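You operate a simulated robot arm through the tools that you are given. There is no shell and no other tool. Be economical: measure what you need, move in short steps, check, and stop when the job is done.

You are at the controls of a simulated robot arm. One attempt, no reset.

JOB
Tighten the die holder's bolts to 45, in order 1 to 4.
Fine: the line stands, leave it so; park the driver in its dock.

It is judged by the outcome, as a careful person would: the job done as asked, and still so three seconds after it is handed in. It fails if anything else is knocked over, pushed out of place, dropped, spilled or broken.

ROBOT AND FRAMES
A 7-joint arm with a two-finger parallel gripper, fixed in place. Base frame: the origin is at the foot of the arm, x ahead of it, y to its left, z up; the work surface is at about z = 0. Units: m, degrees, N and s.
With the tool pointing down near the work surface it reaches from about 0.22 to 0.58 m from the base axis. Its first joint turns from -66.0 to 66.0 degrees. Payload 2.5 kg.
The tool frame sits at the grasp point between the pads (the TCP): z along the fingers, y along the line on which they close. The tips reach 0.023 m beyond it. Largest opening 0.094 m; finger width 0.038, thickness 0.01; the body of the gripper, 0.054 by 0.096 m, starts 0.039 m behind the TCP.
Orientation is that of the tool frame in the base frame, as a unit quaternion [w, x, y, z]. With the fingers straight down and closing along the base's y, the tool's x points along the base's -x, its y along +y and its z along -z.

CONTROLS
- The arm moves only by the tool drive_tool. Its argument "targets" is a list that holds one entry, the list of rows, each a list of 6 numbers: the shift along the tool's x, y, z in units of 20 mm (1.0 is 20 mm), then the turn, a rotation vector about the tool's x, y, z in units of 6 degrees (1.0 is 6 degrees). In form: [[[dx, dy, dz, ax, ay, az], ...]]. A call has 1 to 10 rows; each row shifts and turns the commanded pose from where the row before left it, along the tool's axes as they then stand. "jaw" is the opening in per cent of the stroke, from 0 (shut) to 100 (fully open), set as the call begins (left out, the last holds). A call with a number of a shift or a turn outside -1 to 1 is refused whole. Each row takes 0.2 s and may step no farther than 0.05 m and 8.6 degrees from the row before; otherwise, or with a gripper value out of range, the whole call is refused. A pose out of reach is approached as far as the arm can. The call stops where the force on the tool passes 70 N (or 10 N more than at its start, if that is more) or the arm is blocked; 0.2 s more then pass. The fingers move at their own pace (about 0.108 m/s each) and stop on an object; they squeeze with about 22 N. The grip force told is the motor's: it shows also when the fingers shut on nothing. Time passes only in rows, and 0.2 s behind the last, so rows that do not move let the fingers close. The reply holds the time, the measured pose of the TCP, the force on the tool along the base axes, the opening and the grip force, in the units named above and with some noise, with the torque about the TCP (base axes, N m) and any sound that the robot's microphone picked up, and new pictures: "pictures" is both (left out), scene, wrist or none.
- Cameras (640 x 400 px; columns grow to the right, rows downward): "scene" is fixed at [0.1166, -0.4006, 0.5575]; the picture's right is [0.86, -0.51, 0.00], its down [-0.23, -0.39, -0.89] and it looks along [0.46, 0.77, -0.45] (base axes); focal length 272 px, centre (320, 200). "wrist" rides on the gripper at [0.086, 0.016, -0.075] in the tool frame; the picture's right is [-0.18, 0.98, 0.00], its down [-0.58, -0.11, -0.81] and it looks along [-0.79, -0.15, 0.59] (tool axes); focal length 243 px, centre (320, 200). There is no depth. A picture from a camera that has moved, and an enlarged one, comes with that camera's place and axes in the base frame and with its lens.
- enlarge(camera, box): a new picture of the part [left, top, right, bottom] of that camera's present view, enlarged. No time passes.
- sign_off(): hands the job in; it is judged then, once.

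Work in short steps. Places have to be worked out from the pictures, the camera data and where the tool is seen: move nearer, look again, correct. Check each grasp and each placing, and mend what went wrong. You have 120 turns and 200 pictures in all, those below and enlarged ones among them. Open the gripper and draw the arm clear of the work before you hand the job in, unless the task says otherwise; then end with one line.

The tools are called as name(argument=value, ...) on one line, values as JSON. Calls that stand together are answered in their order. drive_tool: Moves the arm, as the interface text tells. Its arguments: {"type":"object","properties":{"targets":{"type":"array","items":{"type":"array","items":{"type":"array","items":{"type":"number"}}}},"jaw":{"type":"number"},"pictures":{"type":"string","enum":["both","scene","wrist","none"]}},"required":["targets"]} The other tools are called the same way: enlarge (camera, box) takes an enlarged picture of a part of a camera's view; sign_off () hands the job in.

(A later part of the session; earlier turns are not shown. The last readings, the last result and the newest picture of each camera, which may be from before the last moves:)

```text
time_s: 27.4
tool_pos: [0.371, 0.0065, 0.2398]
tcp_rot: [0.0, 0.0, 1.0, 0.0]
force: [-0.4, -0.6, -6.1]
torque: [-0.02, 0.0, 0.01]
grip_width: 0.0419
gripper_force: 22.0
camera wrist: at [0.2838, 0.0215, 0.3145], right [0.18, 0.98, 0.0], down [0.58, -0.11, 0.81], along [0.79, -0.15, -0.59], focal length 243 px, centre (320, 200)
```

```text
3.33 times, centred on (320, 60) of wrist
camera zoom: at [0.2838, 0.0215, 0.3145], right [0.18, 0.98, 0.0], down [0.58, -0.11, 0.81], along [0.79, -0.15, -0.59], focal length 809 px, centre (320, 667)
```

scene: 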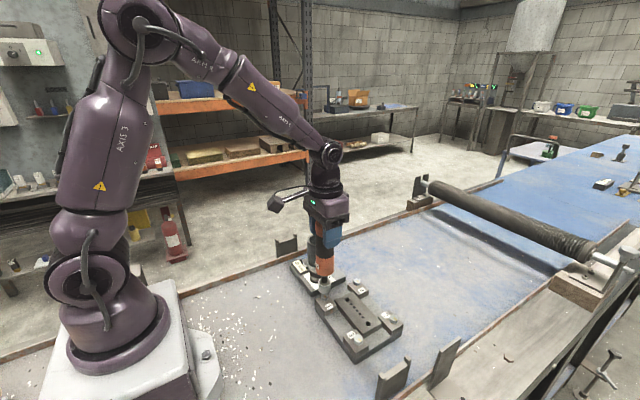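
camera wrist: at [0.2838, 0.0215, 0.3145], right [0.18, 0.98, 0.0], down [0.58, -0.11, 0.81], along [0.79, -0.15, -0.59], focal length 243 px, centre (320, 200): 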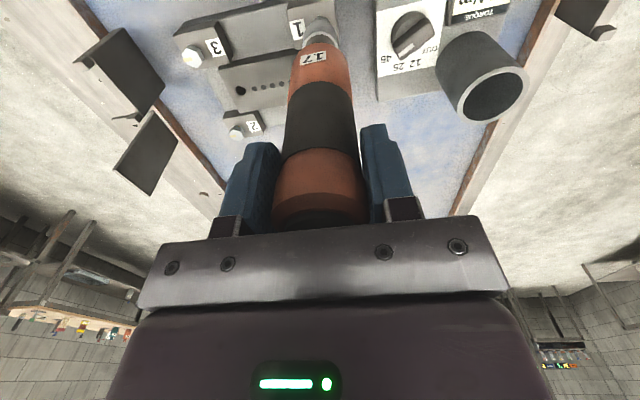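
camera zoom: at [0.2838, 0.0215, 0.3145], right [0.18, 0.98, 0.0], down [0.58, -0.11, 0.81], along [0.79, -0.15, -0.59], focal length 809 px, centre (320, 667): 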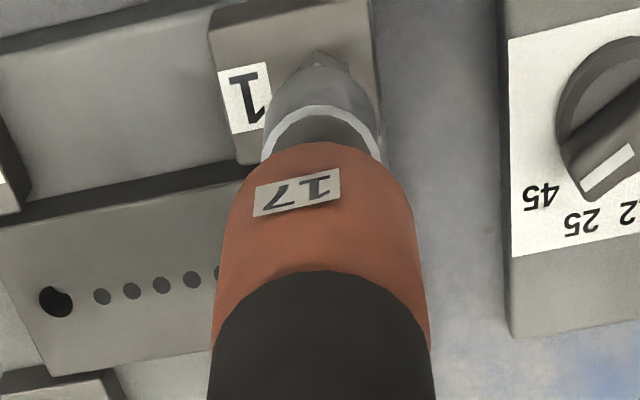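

Socket is coaxial with bolt 1. Descend in small steps to contact.

drive_tool(targets=[[[0, 0, 0.2, 0, 0, 0], [0, 0, 0.2, 0, 0, 0], [0, 0, 0.15, 0, 0, 0], [0, 0, 0.15, 0, 0, 0]]], pictures="none")

drive_tool(targets=[[[0, 0, 0.1, 0, 0, 0], [0, 0, 0.1, 0, 0, 0]]])

enlarge(camera="scene", box=[300, 240, 380, 320])

```text
time_s: 28.4
tool_pos: [0.3701, 0.0051, 0.2266]
tcp_rot: [0.0, 0.0, 1.0, 0.0]
force: [-1.0, 0.4, -6.8]
torque: [0.01, -0.03, 0.0]
grip_width: 0.0416
gripper_force: 21.7
```

```text
time_s: 29.0
tool_pos: [0.3696, 0.0041, 0.2227]
tcp_rot: [0.0, 0.0, 1.0, -0.001]
force: [-0.3, 0.0, -5.6]
torque: [-0.01, -0.01, 0.0]
grip_width: 0.0418
gripper_force: 22.6
camera wrist: at [0.2832, 0.0216, 0.2967], right [0.18, 0.98, 0.0], down [0.58, -0.11, 0.81], along [0.79, -0.15, -0.59], focal length 243 px, centre (320, 200)
```

scene: 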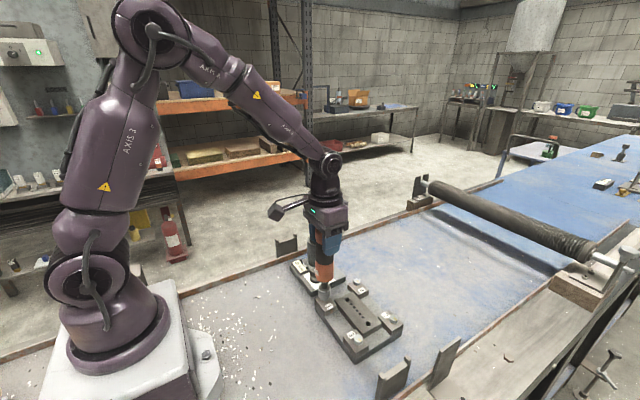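
wrist: 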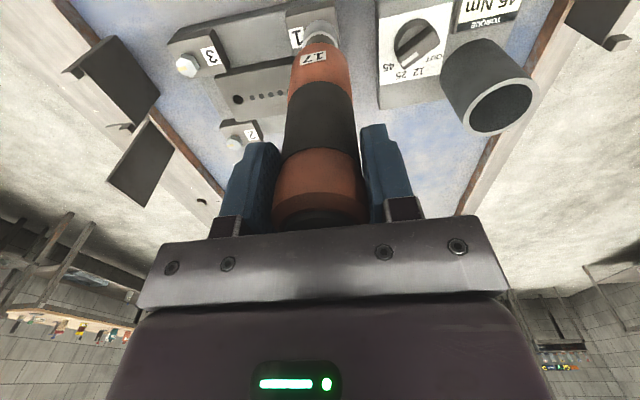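

```text
5.00 times, centred on (340, 280) of scene
camera zoom: at [0.1166, -0.4006, 0.5575], right [0.86, -0.51, 0.0], down [-0.23, -0.39, -0.89], along [0.46, 0.77, -0.45], focal length 1359 px, centre (220, -200)
```

zoom: 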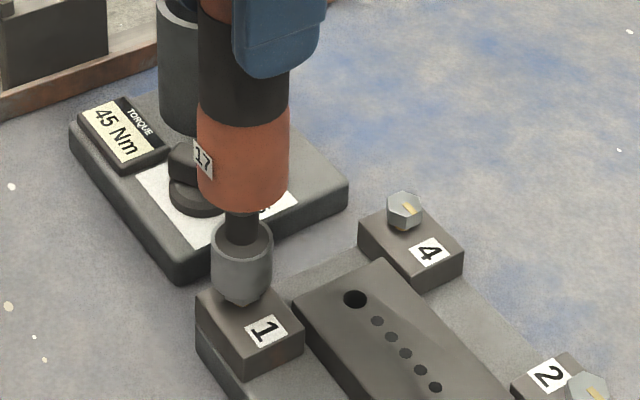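

Socket is sliding over the head with no extra force yet. Continue down gently.

drive_tool(targets=[[[0, 0, 0.1, 0, 0, 0], [0, 0, 0.1, 0, 0, 0], [0, 0, 0, 0, 0, 0]]], pictures="none")

```text
time_s: 29.8
tool_pos: [0.3705, 0.0057, 0.2178]
tcp_rot: [0.0, 0.0, 1.0, 0.001]
force: [-0.3, -0.6, -6.7]
torque: [-0.06, 0.0, 0.0]
grip_width: 0.0415
gripper_force: 21.8
```

drive_tool(targets=[[[0, 0, 0.1, 0, 0, 0], [0, 0, 0.1, 0, 0, 0], [0, 0, 0, 0, 0, 0]]], pictures="scene")

enlarge(camera="scene", box=[300, 240, 380, 320])

```text
time_s: 30.6
tool_pos: [0.3697, 0.0062, 0.2145]
tcp_rot: [-0.001, -0.001, 1.0, 0.0]
force: [0.4, 0.4, -6.6]
torque: [0.01, 0.01, 0.01]
grip_width: 0.0417
gripper_force: 21.7
```

scene: 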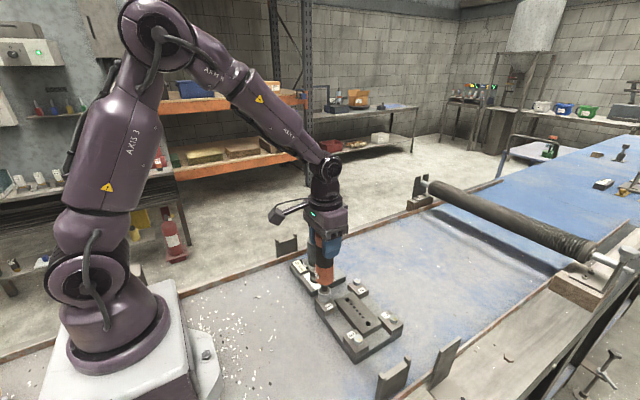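

```text
5.00 times, centred on (340, 280) of scene
camera zoom: at [0.1166, -0.4006, 0.5575], right [0.86, -0.51, 0.0], down [-0.23, -0.39, -0.89], along [0.46, 0.77, -0.45], focal length 1359 px, centre (220, -200)
```

zoom: 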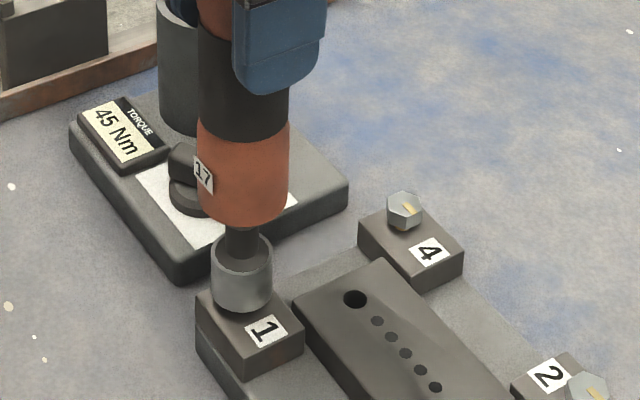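

Head is nearly swallowed. Continue gently down until contact force appears.

drive_tool(targets=[[[0, 0, 0.1, 0, 0, 0], [0, 0, 0.05, 0, 0, 0], [0, 0, 0, 0, 0, 0]]], pictures="none")

```text
time_s: 31.4
tool_pos: [0.3689, 0.0046, 0.2118]
tcp_rot: [0.0, 0.0, 1.0, 0.0]
force: [-0.6, -0.8, -5.4]
torque: [-0.02, 0.0, 0.0]
grip_width: 0.0418
gripper_force: 21.9
```

drive_tool(targets=[[[0, 0, 0.1, 0, 0, 0], [0, 0, 0.05, 0, 0, 0], [0, 0, 0, 0, 0, 0]]], pictures="scene")

enlarge(camera="scene", box=[300, 240, 380, 320])

```text
time_s: 32.2
tool_pos: [0.3692, 0.005, 0.2087]
tcp_rot: [0.0, 0.0, 1.0, 0.0]
force: [0.1, 0.0, -5.2]
torque: [-0.01, -0.01, -0.01]
grip_width: 0.0418
gripper_force: 21.8
```

scene: 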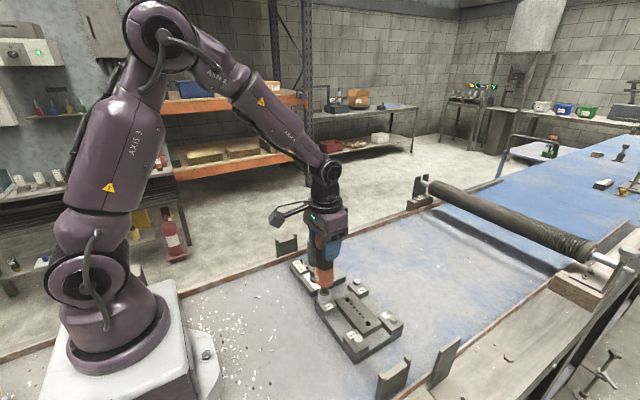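

```text
5.00 times, centred on (340, 280) of scene
camera zoom: at [0.1166, -0.4006, 0.5575], right [0.86, -0.51, 0.0], down [-0.23, -0.39, -0.89], along [0.46, 0.77, -0.45], focal length 1359 px, centre (220, -200)
```

zoom: 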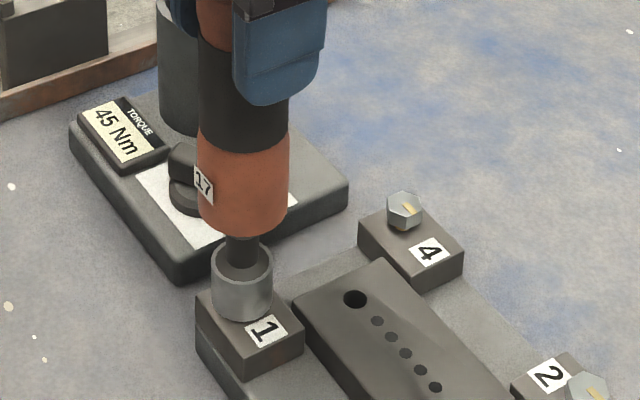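

drive_tool(targets=[[[0, 0, 0.08, 0, 0, 0], [0, 0, 0.05, 0, 0, 0], [0, 0, 0, 0, 0, 0], [0, 0, 0, 0, 0, 0]]], pictures="none")

```text
time_s: 33.2
tool_pos: [0.3699, 0.0058, 0.207]
tcp_rot: [0.004, 0.0, 1.0, 0.0]
force: [0.6, 0.2, 18.8]
torque: [0.27, 0.01, 0.01]
grip_width: 0.0419
gripper_force: 22.4
```

Contact: pressing with ~25 N. Hold and press slightly more, listening for the driver.

drive_tool(targets=[[[0, 0, 0.05, 0, 0, 0], [0, 0, 0, 0, 0, 0], [0, 0, 0, 0, 0, 0], [0, 0, 0, 0, 0, 0], [0, 0, 0, 0, 0, 0]]])

enlarge(camera="scene", box=[300, 240, 380, 320])

```text
time_s: 34.4
tool_pos: [0.3705, 0.0049, 0.2055]
tcp_rot: [0.001, 0.0, 1.0, 0.001]
force: [2.0, 1.2, 14.9]
torque: [0.26, -0.36, -0.02]
grip_width: 0.0417
gripper_force: 22.7
camera wrist: at [0.2834, 0.0212, 0.279], right [0.18, 0.98, 0.0], down [0.58, -0.11, 0.81], along [0.79, -0.15, -0.59], focal length 243 px, centre (320, 200)
```

scene: 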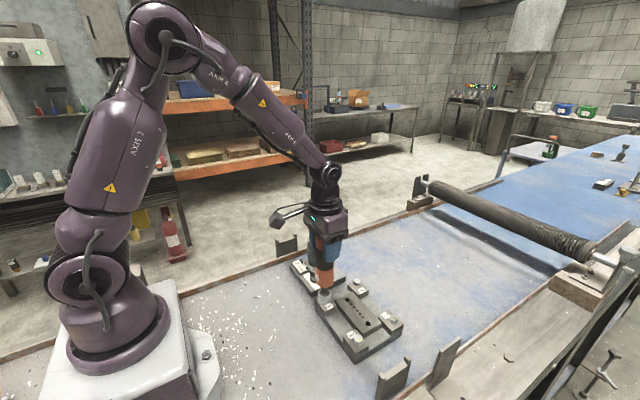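
wrist: 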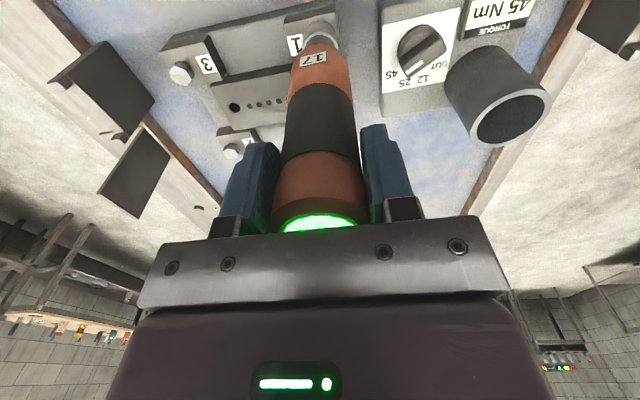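

```text
5.00 times, centred on (340, 280) of scene
camera zoom: at [0.1165, -0.4006, 0.5575], right [0.86, -0.51, 0.0], down [-0.23, -0.39, -0.89], along [0.46, 0.77, -0.45], focal length 1359 px, centre (220, -200)
```

zoom: 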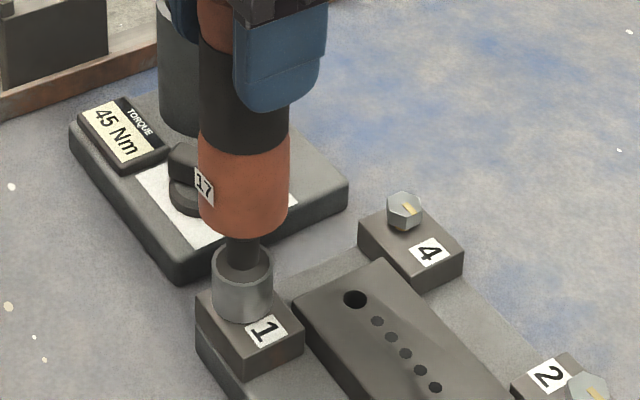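

The driver's cap lights green. Hold a second to see whether it is running or finished.

drive_tool(targets=[[[0, 0, 0, 0, 0, 0], [0, 0, 0, 0, 0, 0], [0, 0, 0, 0, 0, 0], [0, 0, 0, 0, 0, 0], [0, 0, 0, 0, 0, 0]]], pictures="wrist")

```text
time_s: 35.6
tool_pos: [0.3701, 0.0051, 0.2038]
tcp_rot: [0.0, 0.0, 1.0, 0.0]
force: [3.1, 2.0, 10.7]
torque: [0.24, -0.39, 0.02]
grip_width: 0.042
gripper_force: 21.8
camera wrist: at [0.2833, 0.0212, 0.279], right [0.18, 0.98, 0.0], down [0.58, -0.11, 0.81], along [0.79, -0.15, -0.59], focal length 243 px, centre (320, 200)
```

wrist: 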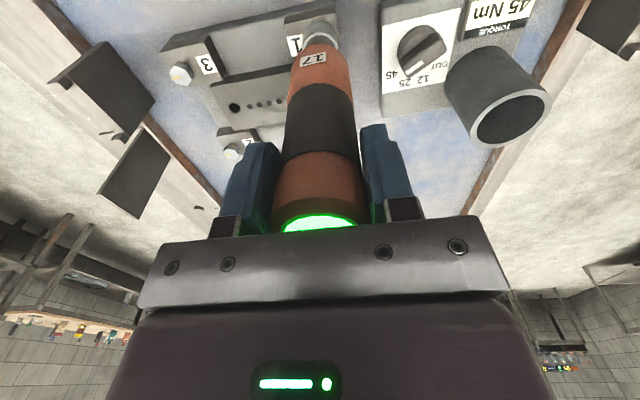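

Green stays steady. Lift off and inspect bolt 1's mark.

drive_tool(targets=[[[0, 0, -0.3, 0, 0, 0], [0, 0, -0.6, 0, 0, 0], [0, 0, -0.8, 0, 0, 0], [0, 0, -0.8, 0, 0, 0], [0, 0, -0.5, 0, 0, 0]]])

enlarge(camera="scene", box=[300, 240, 410, 360])

```text
time_s: 36.8
tool_pos: [0.3693, 0.0048, 0.2643]
tcp_rot: [0.0, 0.0, 1.0, 0.0]
force: [-1.1, -0.4, -5.3]
torque: [0.01, 0.02, 0.03]
grip_width: 0.0417
gripper_force: 22.3
camera wrist: at [0.2833, 0.0212, 0.339], right [0.18, 0.98, 0.0], down [0.58, -0.11, 0.81], along [0.79, -0.15, -0.59], focal length 243 px, centre (320, 200)
```

scene: 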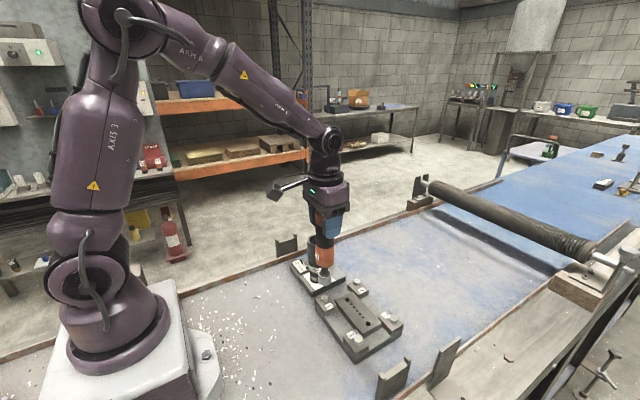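
wrist: 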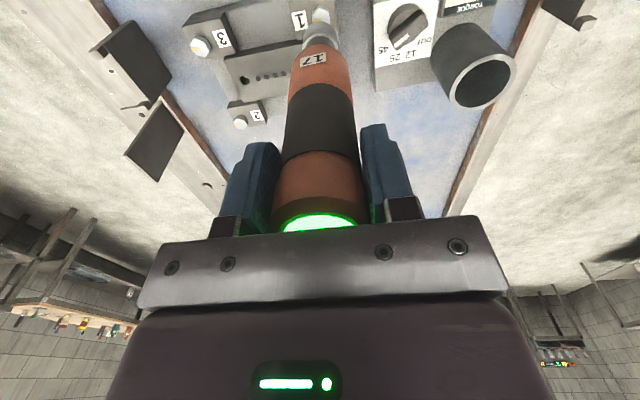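

```text
3.33 times, centred on (355, 300) of scene
camera zoom: at [0.1166, -0.4006, 0.5575], right [0.86, -0.51, 0.0], down [-0.23, -0.39, -0.89], along [0.46, 0.77, -0.45], focal length 906 px, centre (203, -133)
```

zoom: 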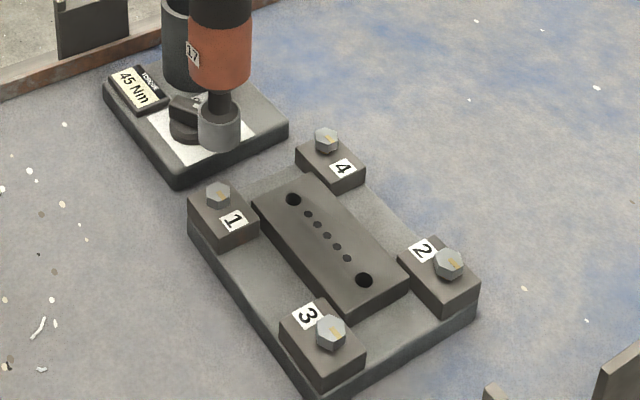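

enlarge(camera="scene", box=[318, 280, 346, 302])

enlarge(camera="wrist", box=[280, 0, 360, 60])

```text
16.00 times, centred on (332, 291) of scene
camera zoom: at [0.1166, -0.4006, 0.5575], right [0.86, -0.51, 0.0], down [-0.23, -0.39, -0.89], along [0.46, 0.77, -0.45], focal length 4350 px, centre (128, -1256)
```

zoom: 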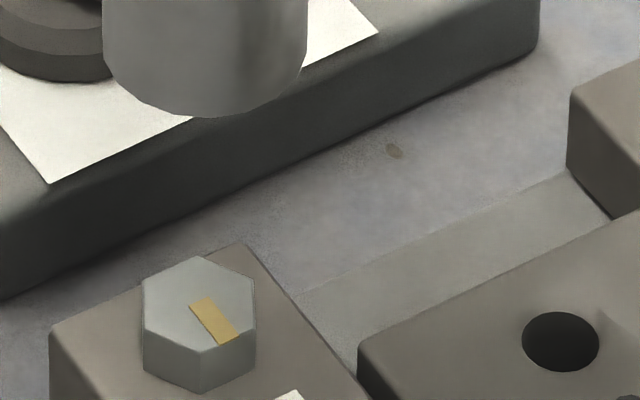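

```text
6.67 times, centred on (320, 30) of wrist
camera zoom: at [0.2833, 0.0212, 0.339], right [0.18, 0.98, 0.0], down [0.58, -0.11, 0.81], along [0.79, -0.15, -0.59], focal length 1618 px, centre (320, 1333)
```

zoom: 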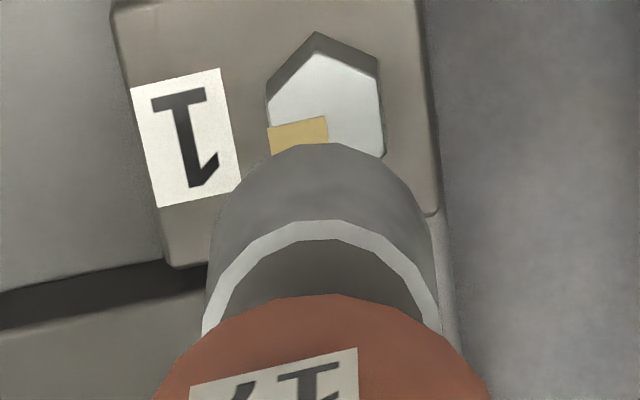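

I compare with the untouched bolts and the dock to judge whether bolt 1 moved.

enlarge(camera="scene", box=[350, 270, 378, 292])

enlarge(camera="scene", box=[340, 320, 370, 344])

enlarge(camera="scene", box=[376, 300, 406, 324])

```text
16.00 times, centred on (364, 281) of scene
camera zoom: at [0.1166, -0.4006, 0.5575], right [0.86, -0.51, 0.0], down [-0.23, -0.39, -0.89], along [0.46, 0.77, -0.45], focal length 4350 px, centre (-384, -1096)
```

zoom: 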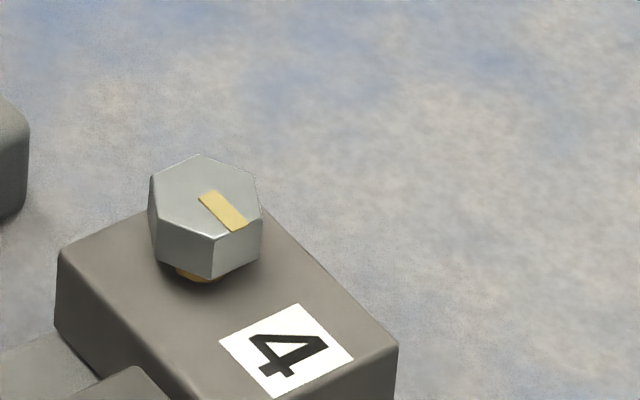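

```text
16.00 times, centred on (355, 332) of scene
camera zoom: at [0.1166, -0.4006, 0.5575], right [0.86, -0.51, 0.0], down [-0.23, -0.39, -0.89], along [0.46, 0.77, -0.45], focal length 4350 px, centre (-240, -1912)
```

zoom: 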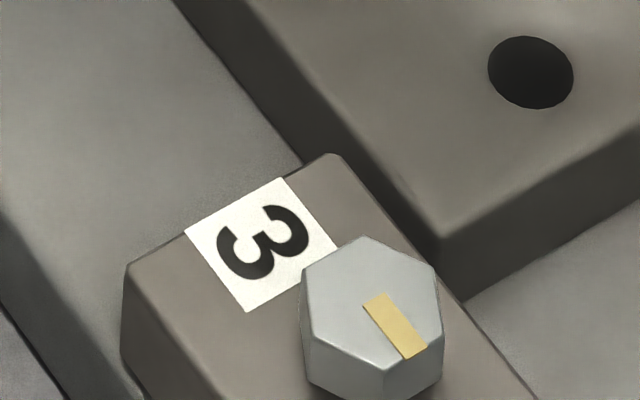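

```text
16.00 times, centred on (391, 312) of scene
camera zoom: at [0.1166, -0.4006, 0.5575], right [0.86, -0.51, 0.0], down [-0.23, -0.39, -0.89], along [0.46, 0.77, -0.45], focal length 4350 px, centre (-816, -1592)
```

zoom: 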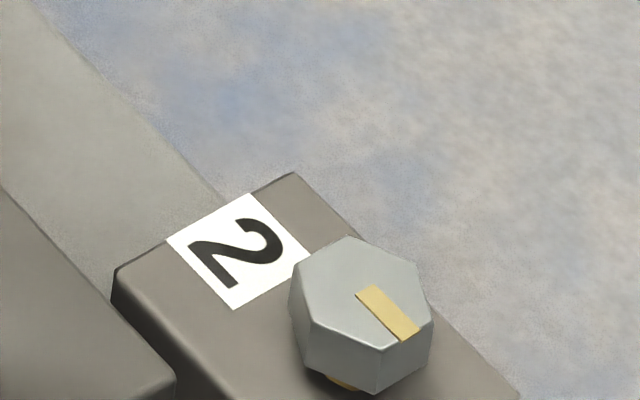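

Bolt 1's head is now flush, while bolts 2 and 4 show a brass gap beneath, so #1 is seated and tightened. Dock still reads 45 Nm. Move to bolt 2.

drive_tool(targets=[[[-0.61, -0.82, 0, 0, 0, 0], [-0.61, -0.82, 0, 0, 0, 0], [-0.61, -0.82, 0, 0, 0, 0], [-0.61, -0.82, 0, 0, 0, 0], [-0.61, -0.82, 0, 0, 0, 0], [-0.61, -0.82, 0, 0, 0, 0], [-0.61, -0.82, 0, 0, 0, 0], [-0.63, -0.83, 0.6, 0, 0, 0], [0, 0, 0.4, 0, 0, 0]]])

enlarge(camera="scene", box=[350, 240, 430, 330])

enlarge(camera="wrist", box=[240, 0, 400, 120])

```text
time_s: 38.8
tool_pos: [0.4689, -0.1243, 0.2436]
tcp_rot: [0.0, 0.001, 1.0, 0.0]
force: [-0.7, 0.3, -5.7]
torque: [0.03, 0.04, -0.01]
grip_width: 0.0416
gripper_force: 22.1
camera wrist: at [0.3822, -0.1095, 0.319], right [0.18, 0.98, 0.0], down [0.58, -0.11, 0.81], along [0.79, -0.15, -0.59], focal length 243 px, centre (320, 200)
```

scene: 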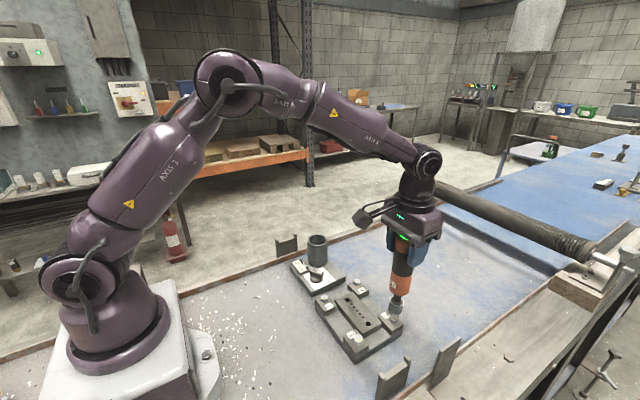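
wrist: 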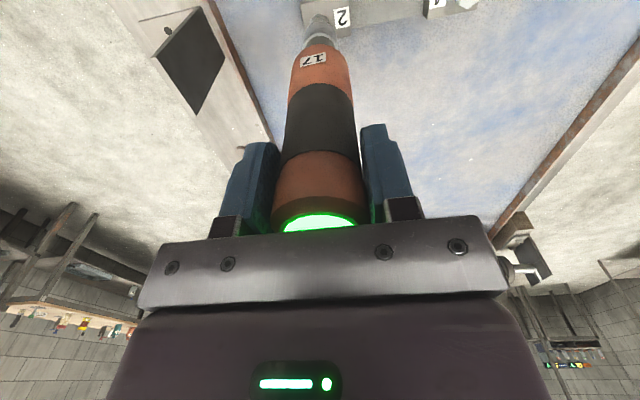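

```text
4.44 times, centred on (390, 285) of scene
camera zoom: at [0.1166, -0.4006, 0.5575], right [0.86, -0.51, 0.0], down [-0.23, -0.39, -0.89], along [0.46, 0.77, -0.45], focal length 1208 px, centre (9, -178)
```

zoom: 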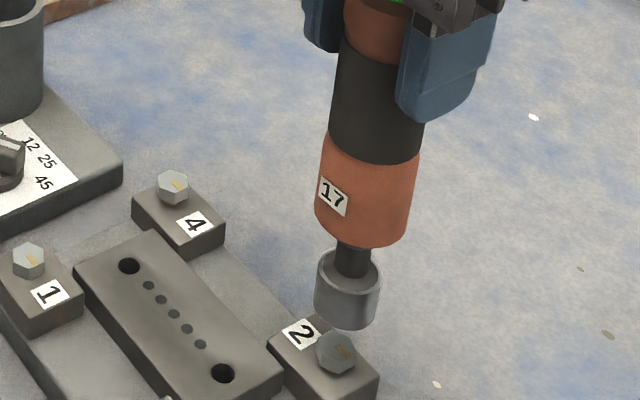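

```text
3.33 times, centred on (320, 60) of wrist
camera zoom: at [0.3822, -0.1095, 0.319], right [0.18, 0.98, 0.0], down [0.58, -0.11, 0.81], along [0.79, -0.15, -0.59], focal length 809 px, centre (320, 667)
```

zoom: 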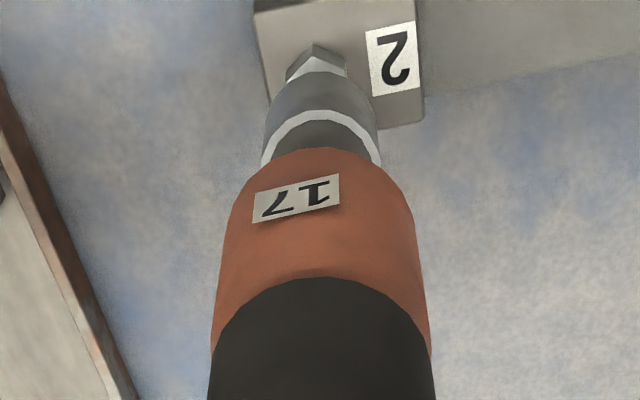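

Socket aligned to bolt 2 within ~1 mm (bolt slightly toward −y, −x). Correct and descend slowly.

drive_tool(targets=[[[0.035, -0.05, 0.3, 0, 0, 0], [0, 0, 0.2, 0, 0, 0], [0, 0, 0.15, 0, 0, 0], [0, 0, 0.15, 0, 0, 0], [0, 0, 0.1, 0, 0, 0], [0, 0, 0.1, 0, 0, 0], [0, 0, 0.1, 0, 0, 0], [0, 0, 0.1, 0, 0, 0]]])

enlarge(camera="scene", box=[350, 240, 430, 330])

```text
time_s: 40.6
tool_pos: [0.4667, -0.1272, 0.2208]
tcp_rot: [0.0, 0.0, 1.0, 0.0]
force: [-0.2, 0.4, -5.8]
torque: [0.0, 0.0, 0.01]
grip_width: 0.0417
gripper_force: 22.4
camera wrist: at [0.3804, -0.111, 0.295], right [0.18, 0.98, 0.0], down [0.58, -0.11, 0.81], along [0.79, -0.15, -0.59], focal length 243 px, centre (320, 200)
```

scene: 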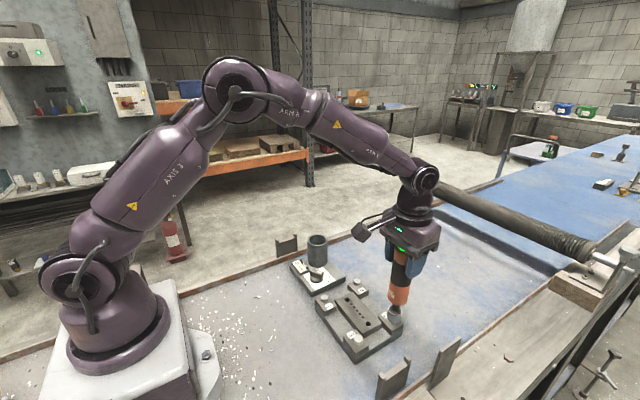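
wrist: 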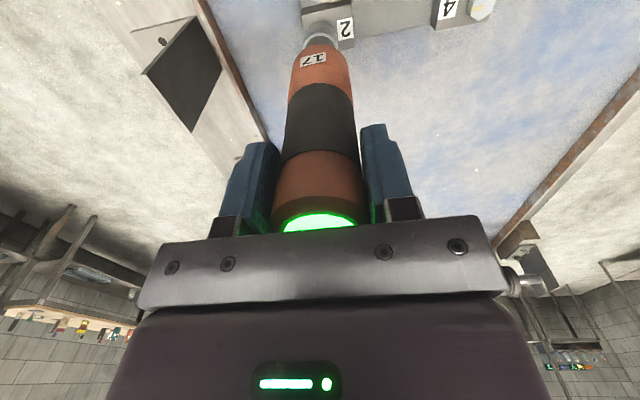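

```text
4.44 times, centred on (390, 285) of scene
camera zoom: at [0.1166, -0.4006, 0.5575], right [0.86, -0.51, 0.0], down [-0.23, -0.39, -0.89], along [0.46, 0.77, -0.45], focal length 1208 px, centre (9, -178)
```

zoom: 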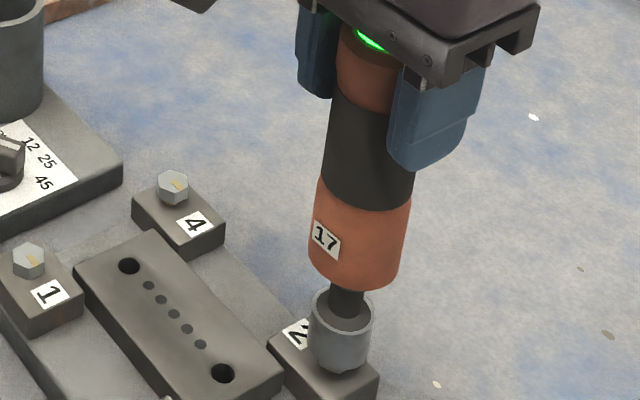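

Socket is over the head of bolt 2. Continue down.

drive_tool(targets=[[[0, 0, 0.1, 0, 0, 0], [0, 0, 0.1, 0, 0, 0], [0, 0, 0.1, 0, 0, 0], [0, 0, 0.1, 0, 0, 0], [0, 0, 0.1, 0, 0, 0], [0, 0, 0, 0, 0, 0]]], pictures="none")

```text
time_s: 42.0
tool_pos: [0.4663, -0.1271, 0.2104]
tcp_rot: [0.001, 0.0, 1.0, 0.0]
force: [-0.8, 0.8, -6.5]
torque: [0.02, 0.01, 0.0]
grip_width: 0.0417
gripper_force: 22.0
```

drive_tool(targets=[[[0, 0, 0.08, 0, 0, 0], [0, 0, 0.08, 0, 0, 0], [0, 0, 0.08, 0, 0, 0], [0, 0, 0, 0, 0, 0]]], pictures="wrist")

```text
time_s: 43.0
tool_pos: [0.4665, -0.1272, 0.2054]
tcp_rot: [0.0, 0.0, 1.0, 0.0]
force: [-0.5, 0.4, -5.1]
torque: [-0.04, -0.01, -0.02]
grip_width: 0.042
gripper_force: 22.3
camera wrist: at [0.3807, -0.111, 0.2801], right [0.18, 0.98, 0.0], down [0.58, -0.11, 0.81], along [0.79, -0.15, -0.59], focal length 243 px, centre (320, 200)
```

wrist: 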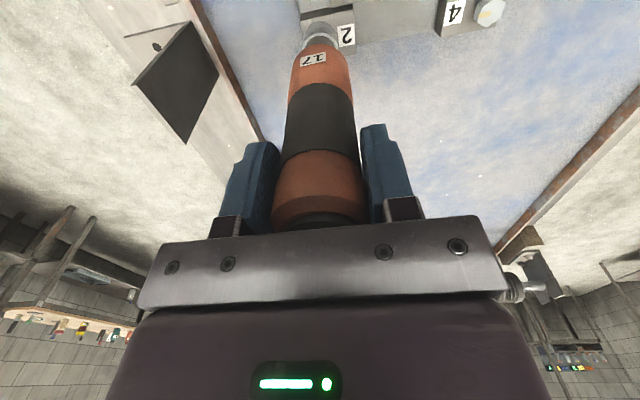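

The light has gone dark (new cycle), no contact force yet. Press a bit further.

drive_tool(targets=[[[0, 0, 0.06, 0, 0, 0], [0, 0, 0.06, 0, 0, 0], [0, 0, 0, 0, 0, 0]]], pictures="wrist")

```text
time_s: 43.8
tool_pos: [0.4678, -0.1271, 0.2058]
tcp_rot: [0.002, 0.0, 1.0, -0.001]
force: [-3.5, 0.4, 17.0]
torque: [0.23, 0.25, -0.03]
grip_width: 0.0416
gripper_force: 21.7
camera wrist: at [0.3813, -0.1107, 0.2791], right [0.18, 0.98, 0.0], down [0.58, -0.11, 0.81], along [0.8, -0.15, -0.59], focal length 243 px, centre (320, 200)
```

wrist: 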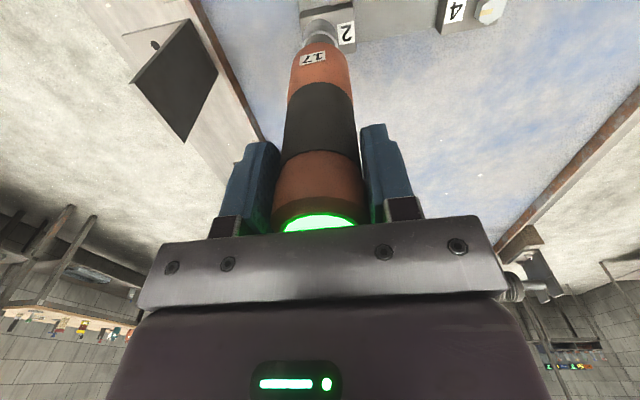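

Green again with ~22 N press: bolt 2 at torque. Hold one second, then lift and check.

drive_tool(targets=[[[0, 0, 0, 0, 0, 0], [0, 0, 0, 0, 0, 0], [0, 0, 0, 0, 0, 0], [0, 0, 0, 0, 0, 0]]], pictures="none")

drive_tool(targets=[[[0, 0, -0.3, 0, 0, 0], [0, 0, -0.6, 0, 0, 0], [0, 0, -0.7, 0, 0, 0], [0, 0, -0.7, 0, 0, 0], [0, 0, -0.6, 0, 0, 0]]])

enlarge(camera="scene", box=[376, 300, 406, 324])

```text
time_s: 44.8
tool_pos: [0.4677, -0.1272, 0.2031]
tcp_rot: [0.001, 0.0, 1.0, 0.0]
force: [2.9, -1.7, 16.1]
torque: [-0.25, -0.29, -0.01]
grip_width: 0.042
gripper_force: 21.9
```

```text
time_s: 46.0
tool_pos: [0.4664, -0.127, 0.2601]
tcp_rot: [0.0, 0.0, 1.0, 0.0]
force: [-0.7, 0.5, -5.8]
torque: [-0.03, 0.0, -0.01]
grip_width: 0.042
gripper_force: 21.9
camera wrist: at [0.3808, -0.1106, 0.3362], right [0.18, 0.98, 0.0], down [0.58, -0.11, 0.81], along [0.79, -0.15, -0.59], focal length 243 px, centre (320, 200)
```

scene: 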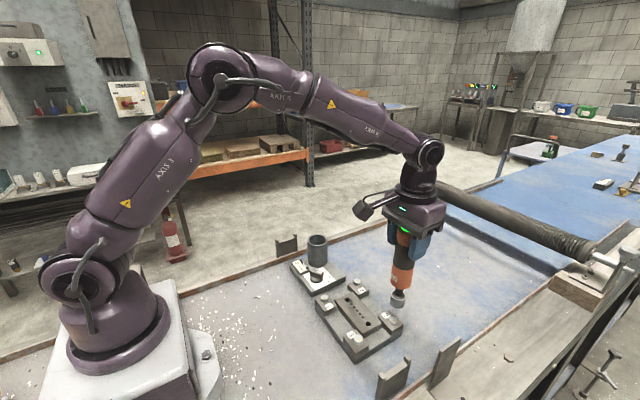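
wrist: 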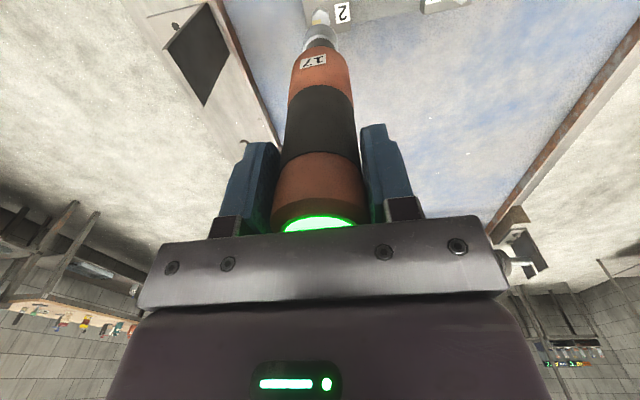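

```text
16.00 times, centred on (391, 312) of scene
camera zoom: at [0.1166, -0.4006, 0.5575], right [0.86, -0.51, 0.0], down [-0.23, -0.39, -0.89], along [0.46, 0.77, -0.45], focal length 4350 px, centre (-816, -1592)
```

zoom: 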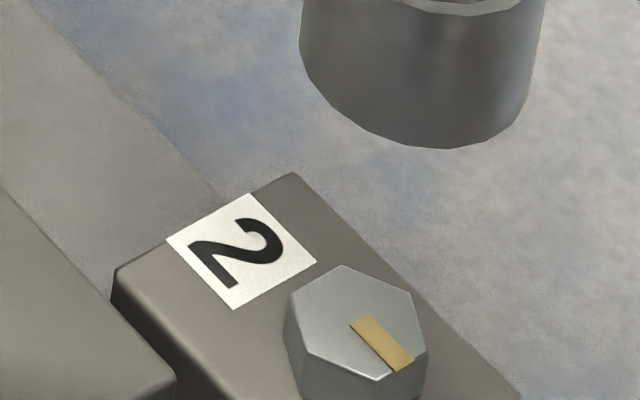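

Bolt 2's head has drawn down. Move to bolt 3.

drive_tool(targets=[[[0.7, 0, 0, 0, 0, 0], [0.7, 0, 0, 0, 0, 0], [0.7, 0, 0, 0, 0, 0], [0.7, 0, 0, 0, 0, 0], [0.7, 0, 0, 0, 0, 0], [0.7, 0, 0, 0, 0, 0], [0.65, 0, 0.4, 0, 0, 0], [0, 0, 0.4, 0, 0, 0]]])

enlarge(camera="scene", box=[310, 260, 400, 350])

enlarge(camera="wrist", box=[240, 0, 400, 120])

```text
time_s: 47.8
tool_pos: [0.3713, -0.1273, 0.2461]
tcp_rot: [0.0, 0.0, 1.0, 0.0]
force: [0.2, -0.4, -6.4]
torque: [-0.02, 0.0, 0.02]
grip_width: 0.0416
gripper_force: 21.8
camera wrist: at [0.2841, -0.1112, 0.3203], right [0.18, 0.98, 0.0], down [0.58, -0.11, 0.81], along [0.79, -0.15, -0.59], focal length 243 px, centre (320, 200)
```

scene: 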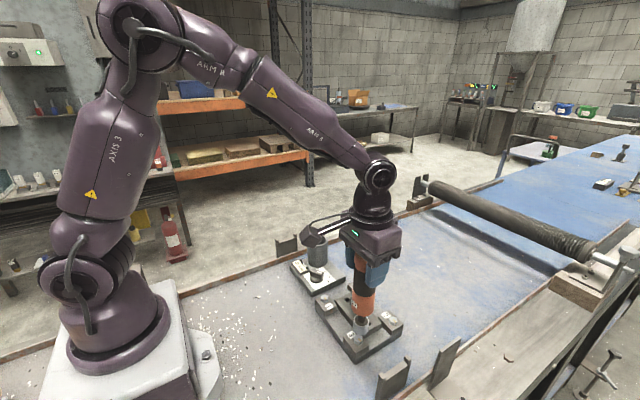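
wrist: 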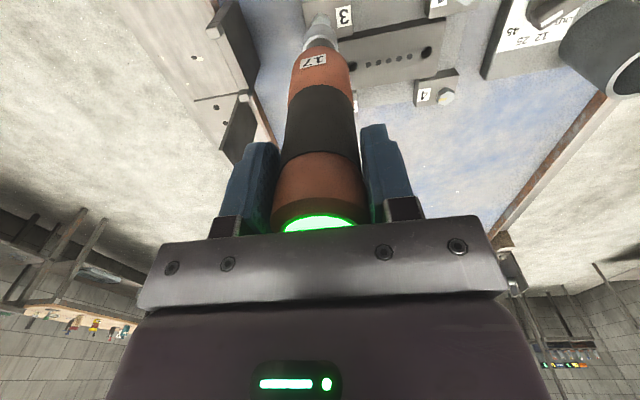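

```text
4.44 times, centred on (355, 305) of scene
camera zoom: at [0.1166, -0.4006, 0.5575], right [0.86, -0.51, 0.0], down [-0.23, -0.39, -0.89], along [0.46, 0.77, -0.45], focal length 1208 px, centre (164, -267)
```

zoom: 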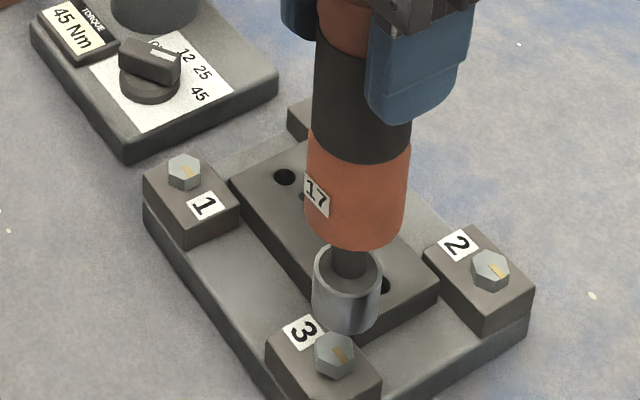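

```text
3.33 times, centred on (320, 60) of wrist
camera zoom: at [0.2841, -0.1112, 0.3203], right [0.18, 0.98, 0.0], down [0.58, -0.11, 0.81], along [0.79, -0.15, -0.59], focal length 809 px, centre (320, 667)
```

zoom: 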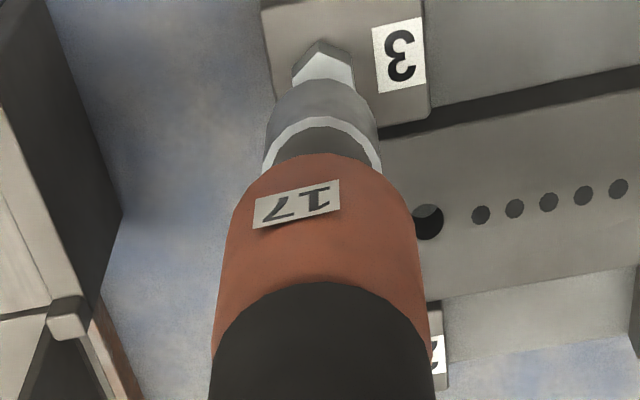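

Bolt 3 is about 2 mm toward −x and ~0.7 mm toward +y of the socket axis. Correct, lower to just above the head, and recheck.

drive_tool(targets=[[[0.1, 0.035, 0.2, 0, 0, 0], [0, 0, 0.2, 0, 0, 0], [0, 0, 0, 0, 0, 0]]], pictures="none")

enlarge(camera="scene", box=[320, 280, 390, 350])

enlarge(camera="wrist", box=[280, 0, 360, 60])

```text
time_s: 48.6
tool_pos: [0.369, -0.1269, 0.2376]
tcp_rot: [-0.001, 0.0, 1.0, 0.001]
force: [-0.5, -0.5, -5.3]
torque: [-0.04, 0.01, 0.0]
grip_width: 0.0419
gripper_force: 21.8
```

```text
5.71 times, centred on (355, 315) of scene
camera zoom: at [0.1166, -0.4006, 0.5575], right [0.86, -0.51, 0.0], down [-0.23, -0.39, -0.89], along [0.46, 0.77, -0.45], focal length 1554 px, centre (120, -457)
```

zoom: 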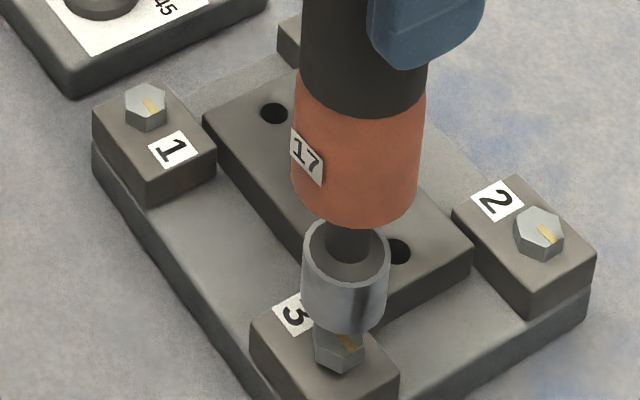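

```text
6.67 times, centred on (320, 30) of wrist
camera zoom: at [0.2817, -0.1105, 0.312], right [0.18, 0.98, 0.0], down [0.58, -0.11, 0.81], along [0.79, -0.15, -0.59], focal length 1618 px, centre (320, 1333)
```

zoom: 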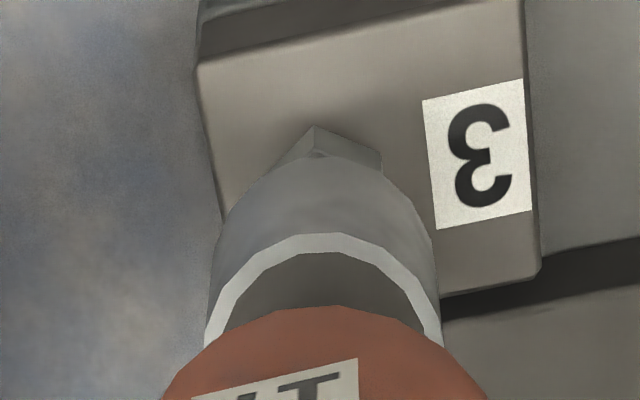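

Now coaxial. Descend onto bolt 3.

drive_tool(targets=[[[0, 0, 0.15, 0, 0, 0], [0, 0, 0.15, 0, 0, 0], [0, 0, 0.15, 0, 0, 0], [0, 0, 0.15, 0, 0, 0], [0, 0, 0.15, 0, 0, 0], [0, 0, 0.15, 0, 0, 0], [0, 0, 0.12, 0, 0, 0], [0, 0, 0.12, 0, 0, 0], [0, 0, 0.12, 0, 0, 0], [0, 0, 0.1, 0, 0, 0]]], pictures="wrist")

enlarge(camera="scene", box=[320, 280, 390, 350])

```text
time_s: 50.8
tool_pos: [0.3684, -0.127, 0.2096]
tcp_rot: [0.0, 0.0, 1.0, 0.001]
force: [0.3, 0.0, -5.9]
torque: [-0.02, 0.02, 0.01]
grip_width: 0.0417
gripper_force: 21.8
camera wrist: at [0.2817, -0.1102, 0.2847], right [0.18, 0.98, 0.0], down [0.58, -0.11, 0.81], along [0.79, -0.15, -0.59], focal length 243 px, centre (320, 200)
```

wrist: 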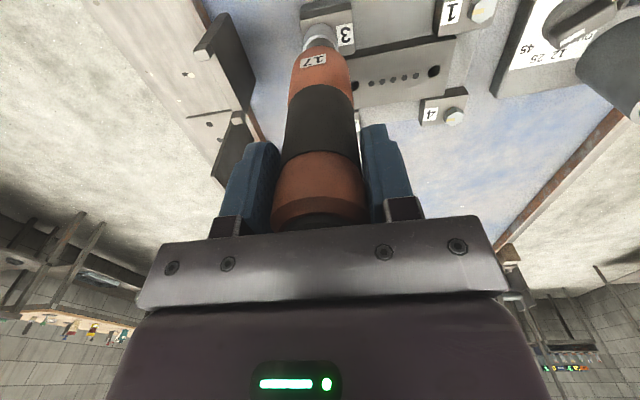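

```text
5.71 times, centred on (355, 315) of scene
camera zoom: at [0.1166, -0.4006, 0.5575], right [0.86, -0.51, 0.0], down [-0.23, -0.39, -0.89], along [0.46, 0.77, -0.45], focal length 1554 px, centre (120, -457)
```

zoom: 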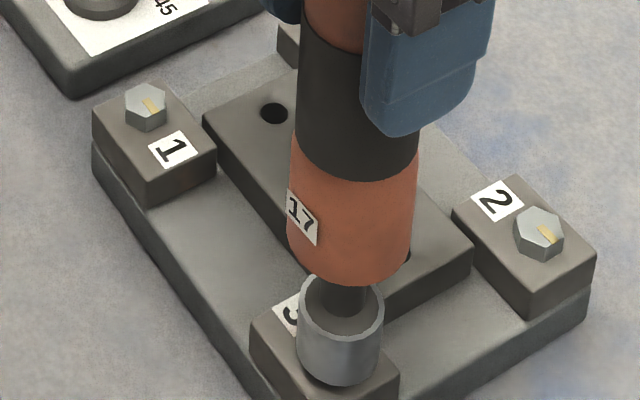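

Light dark, socket engaged on bolt 3. Press down gently.

drive_tool(targets=[[[0, 0, 0.08, 0, 0, 0], [0, 0, 0.08, 0, 0, 0], [0, 0, 0.06, 0, 0, 0], [0, 0, 0, 0, 0, 0], [0, 0, 0, 0, 0, 0]]], pictures="wrist")

```text
time_s: 52.0
tool_pos: [0.3681, -0.127, 0.2056]
tcp_rot: [0.0, 0.0, 1.0, 0.001]
force: [-1.2, 0.0, -6.7]
torque: [-0.03, 0.0, -0.01]
grip_width: 0.0419
gripper_force: 21.7
camera wrist: at [0.2819, -0.1101, 0.2802], right [0.18, 0.98, 0.0], down [0.58, -0.11, 0.81], along [0.79, -0.15, -0.59], focal length 243 px, centre (320, 200)
```

wrist: 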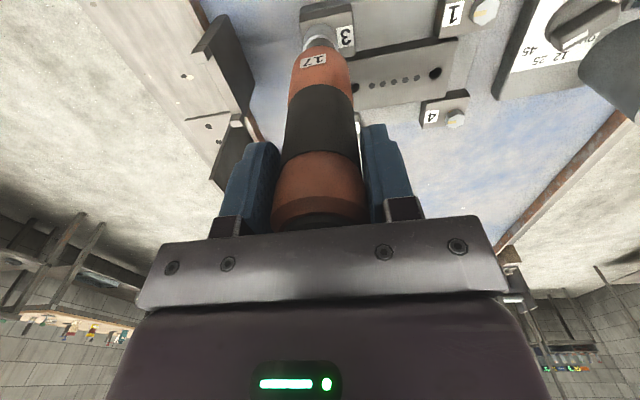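

drive_tool(targets=[[[0, 0, 0.06, 0, 0, 0], [0, 0, 0.06, 0, 0, 0], [0, 0, 0, 0, 0, 0], [0, 0, 0, 0, 0, 0]]], pictures="wrist")

```text
time_s: 53.0
tool_pos: [0.3687, -0.1268, 0.2037]
tcp_rot: [0.002, 0.0, 1.0, 0.0]
force: [-0.7, 3.5, 17.6]
torque: [0.5, 0.21, -0.01]
grip_width: 0.0418
gripper_force: 22.0
camera wrist: at [0.2823, -0.1103, 0.2787], right [0.18, 0.98, 0.0], down [0.58, -0.11, 0.81], along [0.79, -0.15, -0.59], focal length 243 px, centre (320, 200)
```

wrist: 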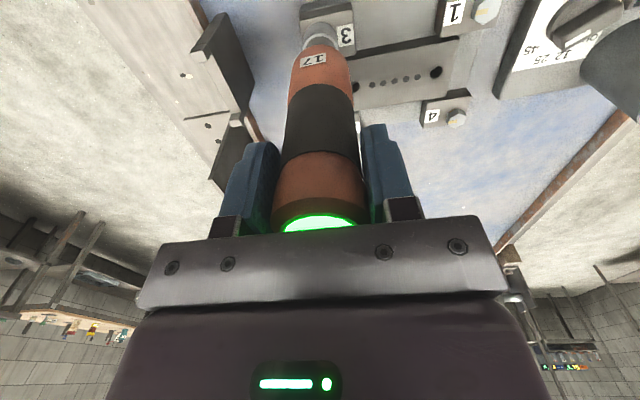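

Green on bolt 3. Hold, lift, then inspect and move on to bolt 4.

drive_tool(targets=[[[0, 0, 0, 0, 0, 0], [0, 0, 0, 0, 0, 0], [0, 0, 0, 0, 0, 0], [0, 0, -0.3, 0, 0, 0], [0, 0, -0.6, 0, 0, 0], [0, 0, -0.7, 0, 0, 0], [0, 0, -0.7, 0, 0, 0], [0, 0, -0.7, 0, 0, 0]]], pictures="none")

enlarge(camera="scene", box=[340, 320, 370, 344])

drive_tool(targets=[[[-0.61, 0.82, 0, 0, 0, 0], [-0.61, 0.82, 0, 0, 0, 0], [-0.61, 0.82, 0, 0, 0, 0], [-0.61, 0.82, 0, 0, 0, 0], [-0.61, 0.82, 0, 0, 0, 0], [-0.61, 0.82, 0, 0, 0, 0], [-0.61, 0.82, 0, 0, 0, 0], [-0.63, 0.83, 0.4, 0, 0, 0], [0, 0, 0.4, 0, 0, 0]]])

enlarge(camera="scene", box=[320, 230, 400, 310])

enlarge(camera="wrist", box=[280, 0, 360, 60])

```text
time_s: 54.8
tool_pos: [0.3684, -0.126, 0.2637]
tcp_rot: [-0.001, 0.001, 1.0, 0.0]
force: [0.8, -0.1, -5.3]
torque: [-0.02, 0.02, 0.0]
grip_width: 0.0415
gripper_force: 22.5
```

```text
16.00 times, centred on (355, 332) of scene
camera zoom: at [0.1166, -0.4006, 0.5575], right [0.86, -0.51, 0.0], down [-0.23, -0.39, -0.89], along [0.46, 0.77, -0.45], focal length 4350 px, centre (-240, -1912)
```

zoom: 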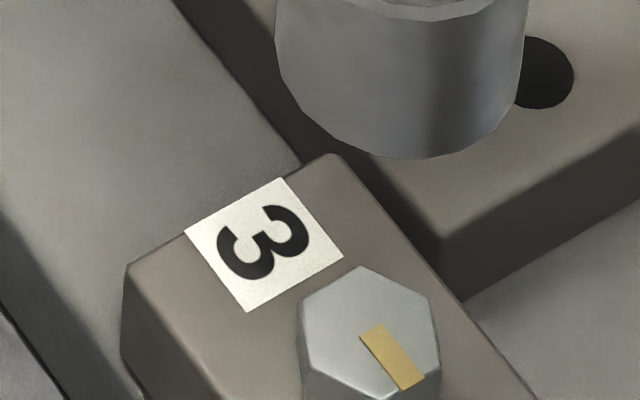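

```text
time_s: 56.8
tool_pos: [0.4657, 0.0037, 0.2462]
tcp_rot: [-0.001, 0.0, 1.0, 0.0]
force: [-0.2, 0.3, -5.4]
torque: [-0.03, 0.03, 0.01]
grip_width: 0.0414
gripper_force: 21.5
camera wrist: at [0.3796, 0.0212, 0.3215], right [0.18, 0.98, 0.0], down [0.58, -0.11, 0.81], along [0.79, -0.15, -0.59], focal length 243 px, centre (320, 200)
```

scene: 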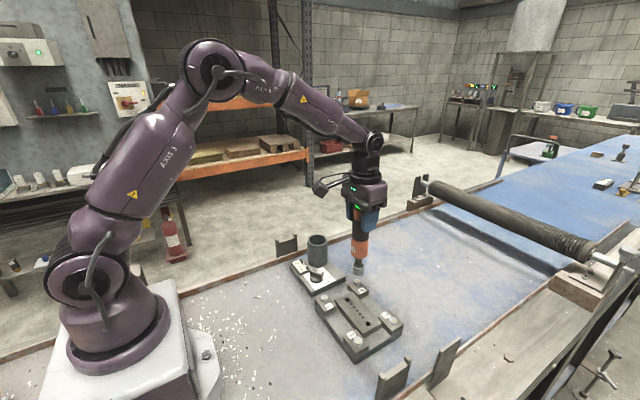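
wrist: 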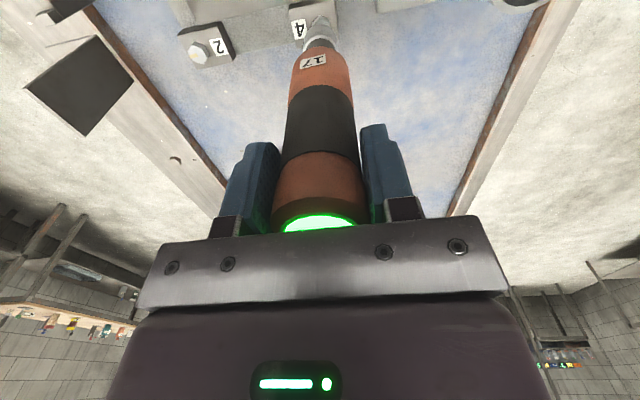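

```text
5.00 times, centred on (360, 270) of scene
camera zoom: at [0.1166, -0.4005, 0.5575], right [0.86, -0.51, 0.0], down [-0.23, -0.39, -0.89], along [0.46, 0.77, -0.45], focal length 1359 px, centre (120, -150)
```

zoom: 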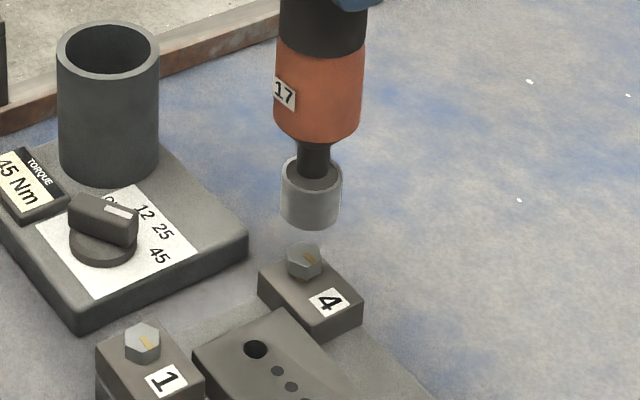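

```text
6.67 times, centred on (320, 30) of wrist
camera zoom: at [0.3796, 0.0212, 0.3215], right [0.18, 0.98, 0.0], down [0.58, -0.11, 0.81], along [0.79, -0.15, -0.59], focal length 1618 px, centre (320, 1333)
```

zoom: 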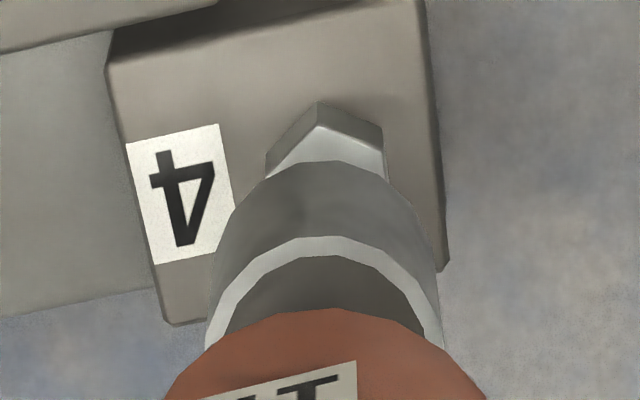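

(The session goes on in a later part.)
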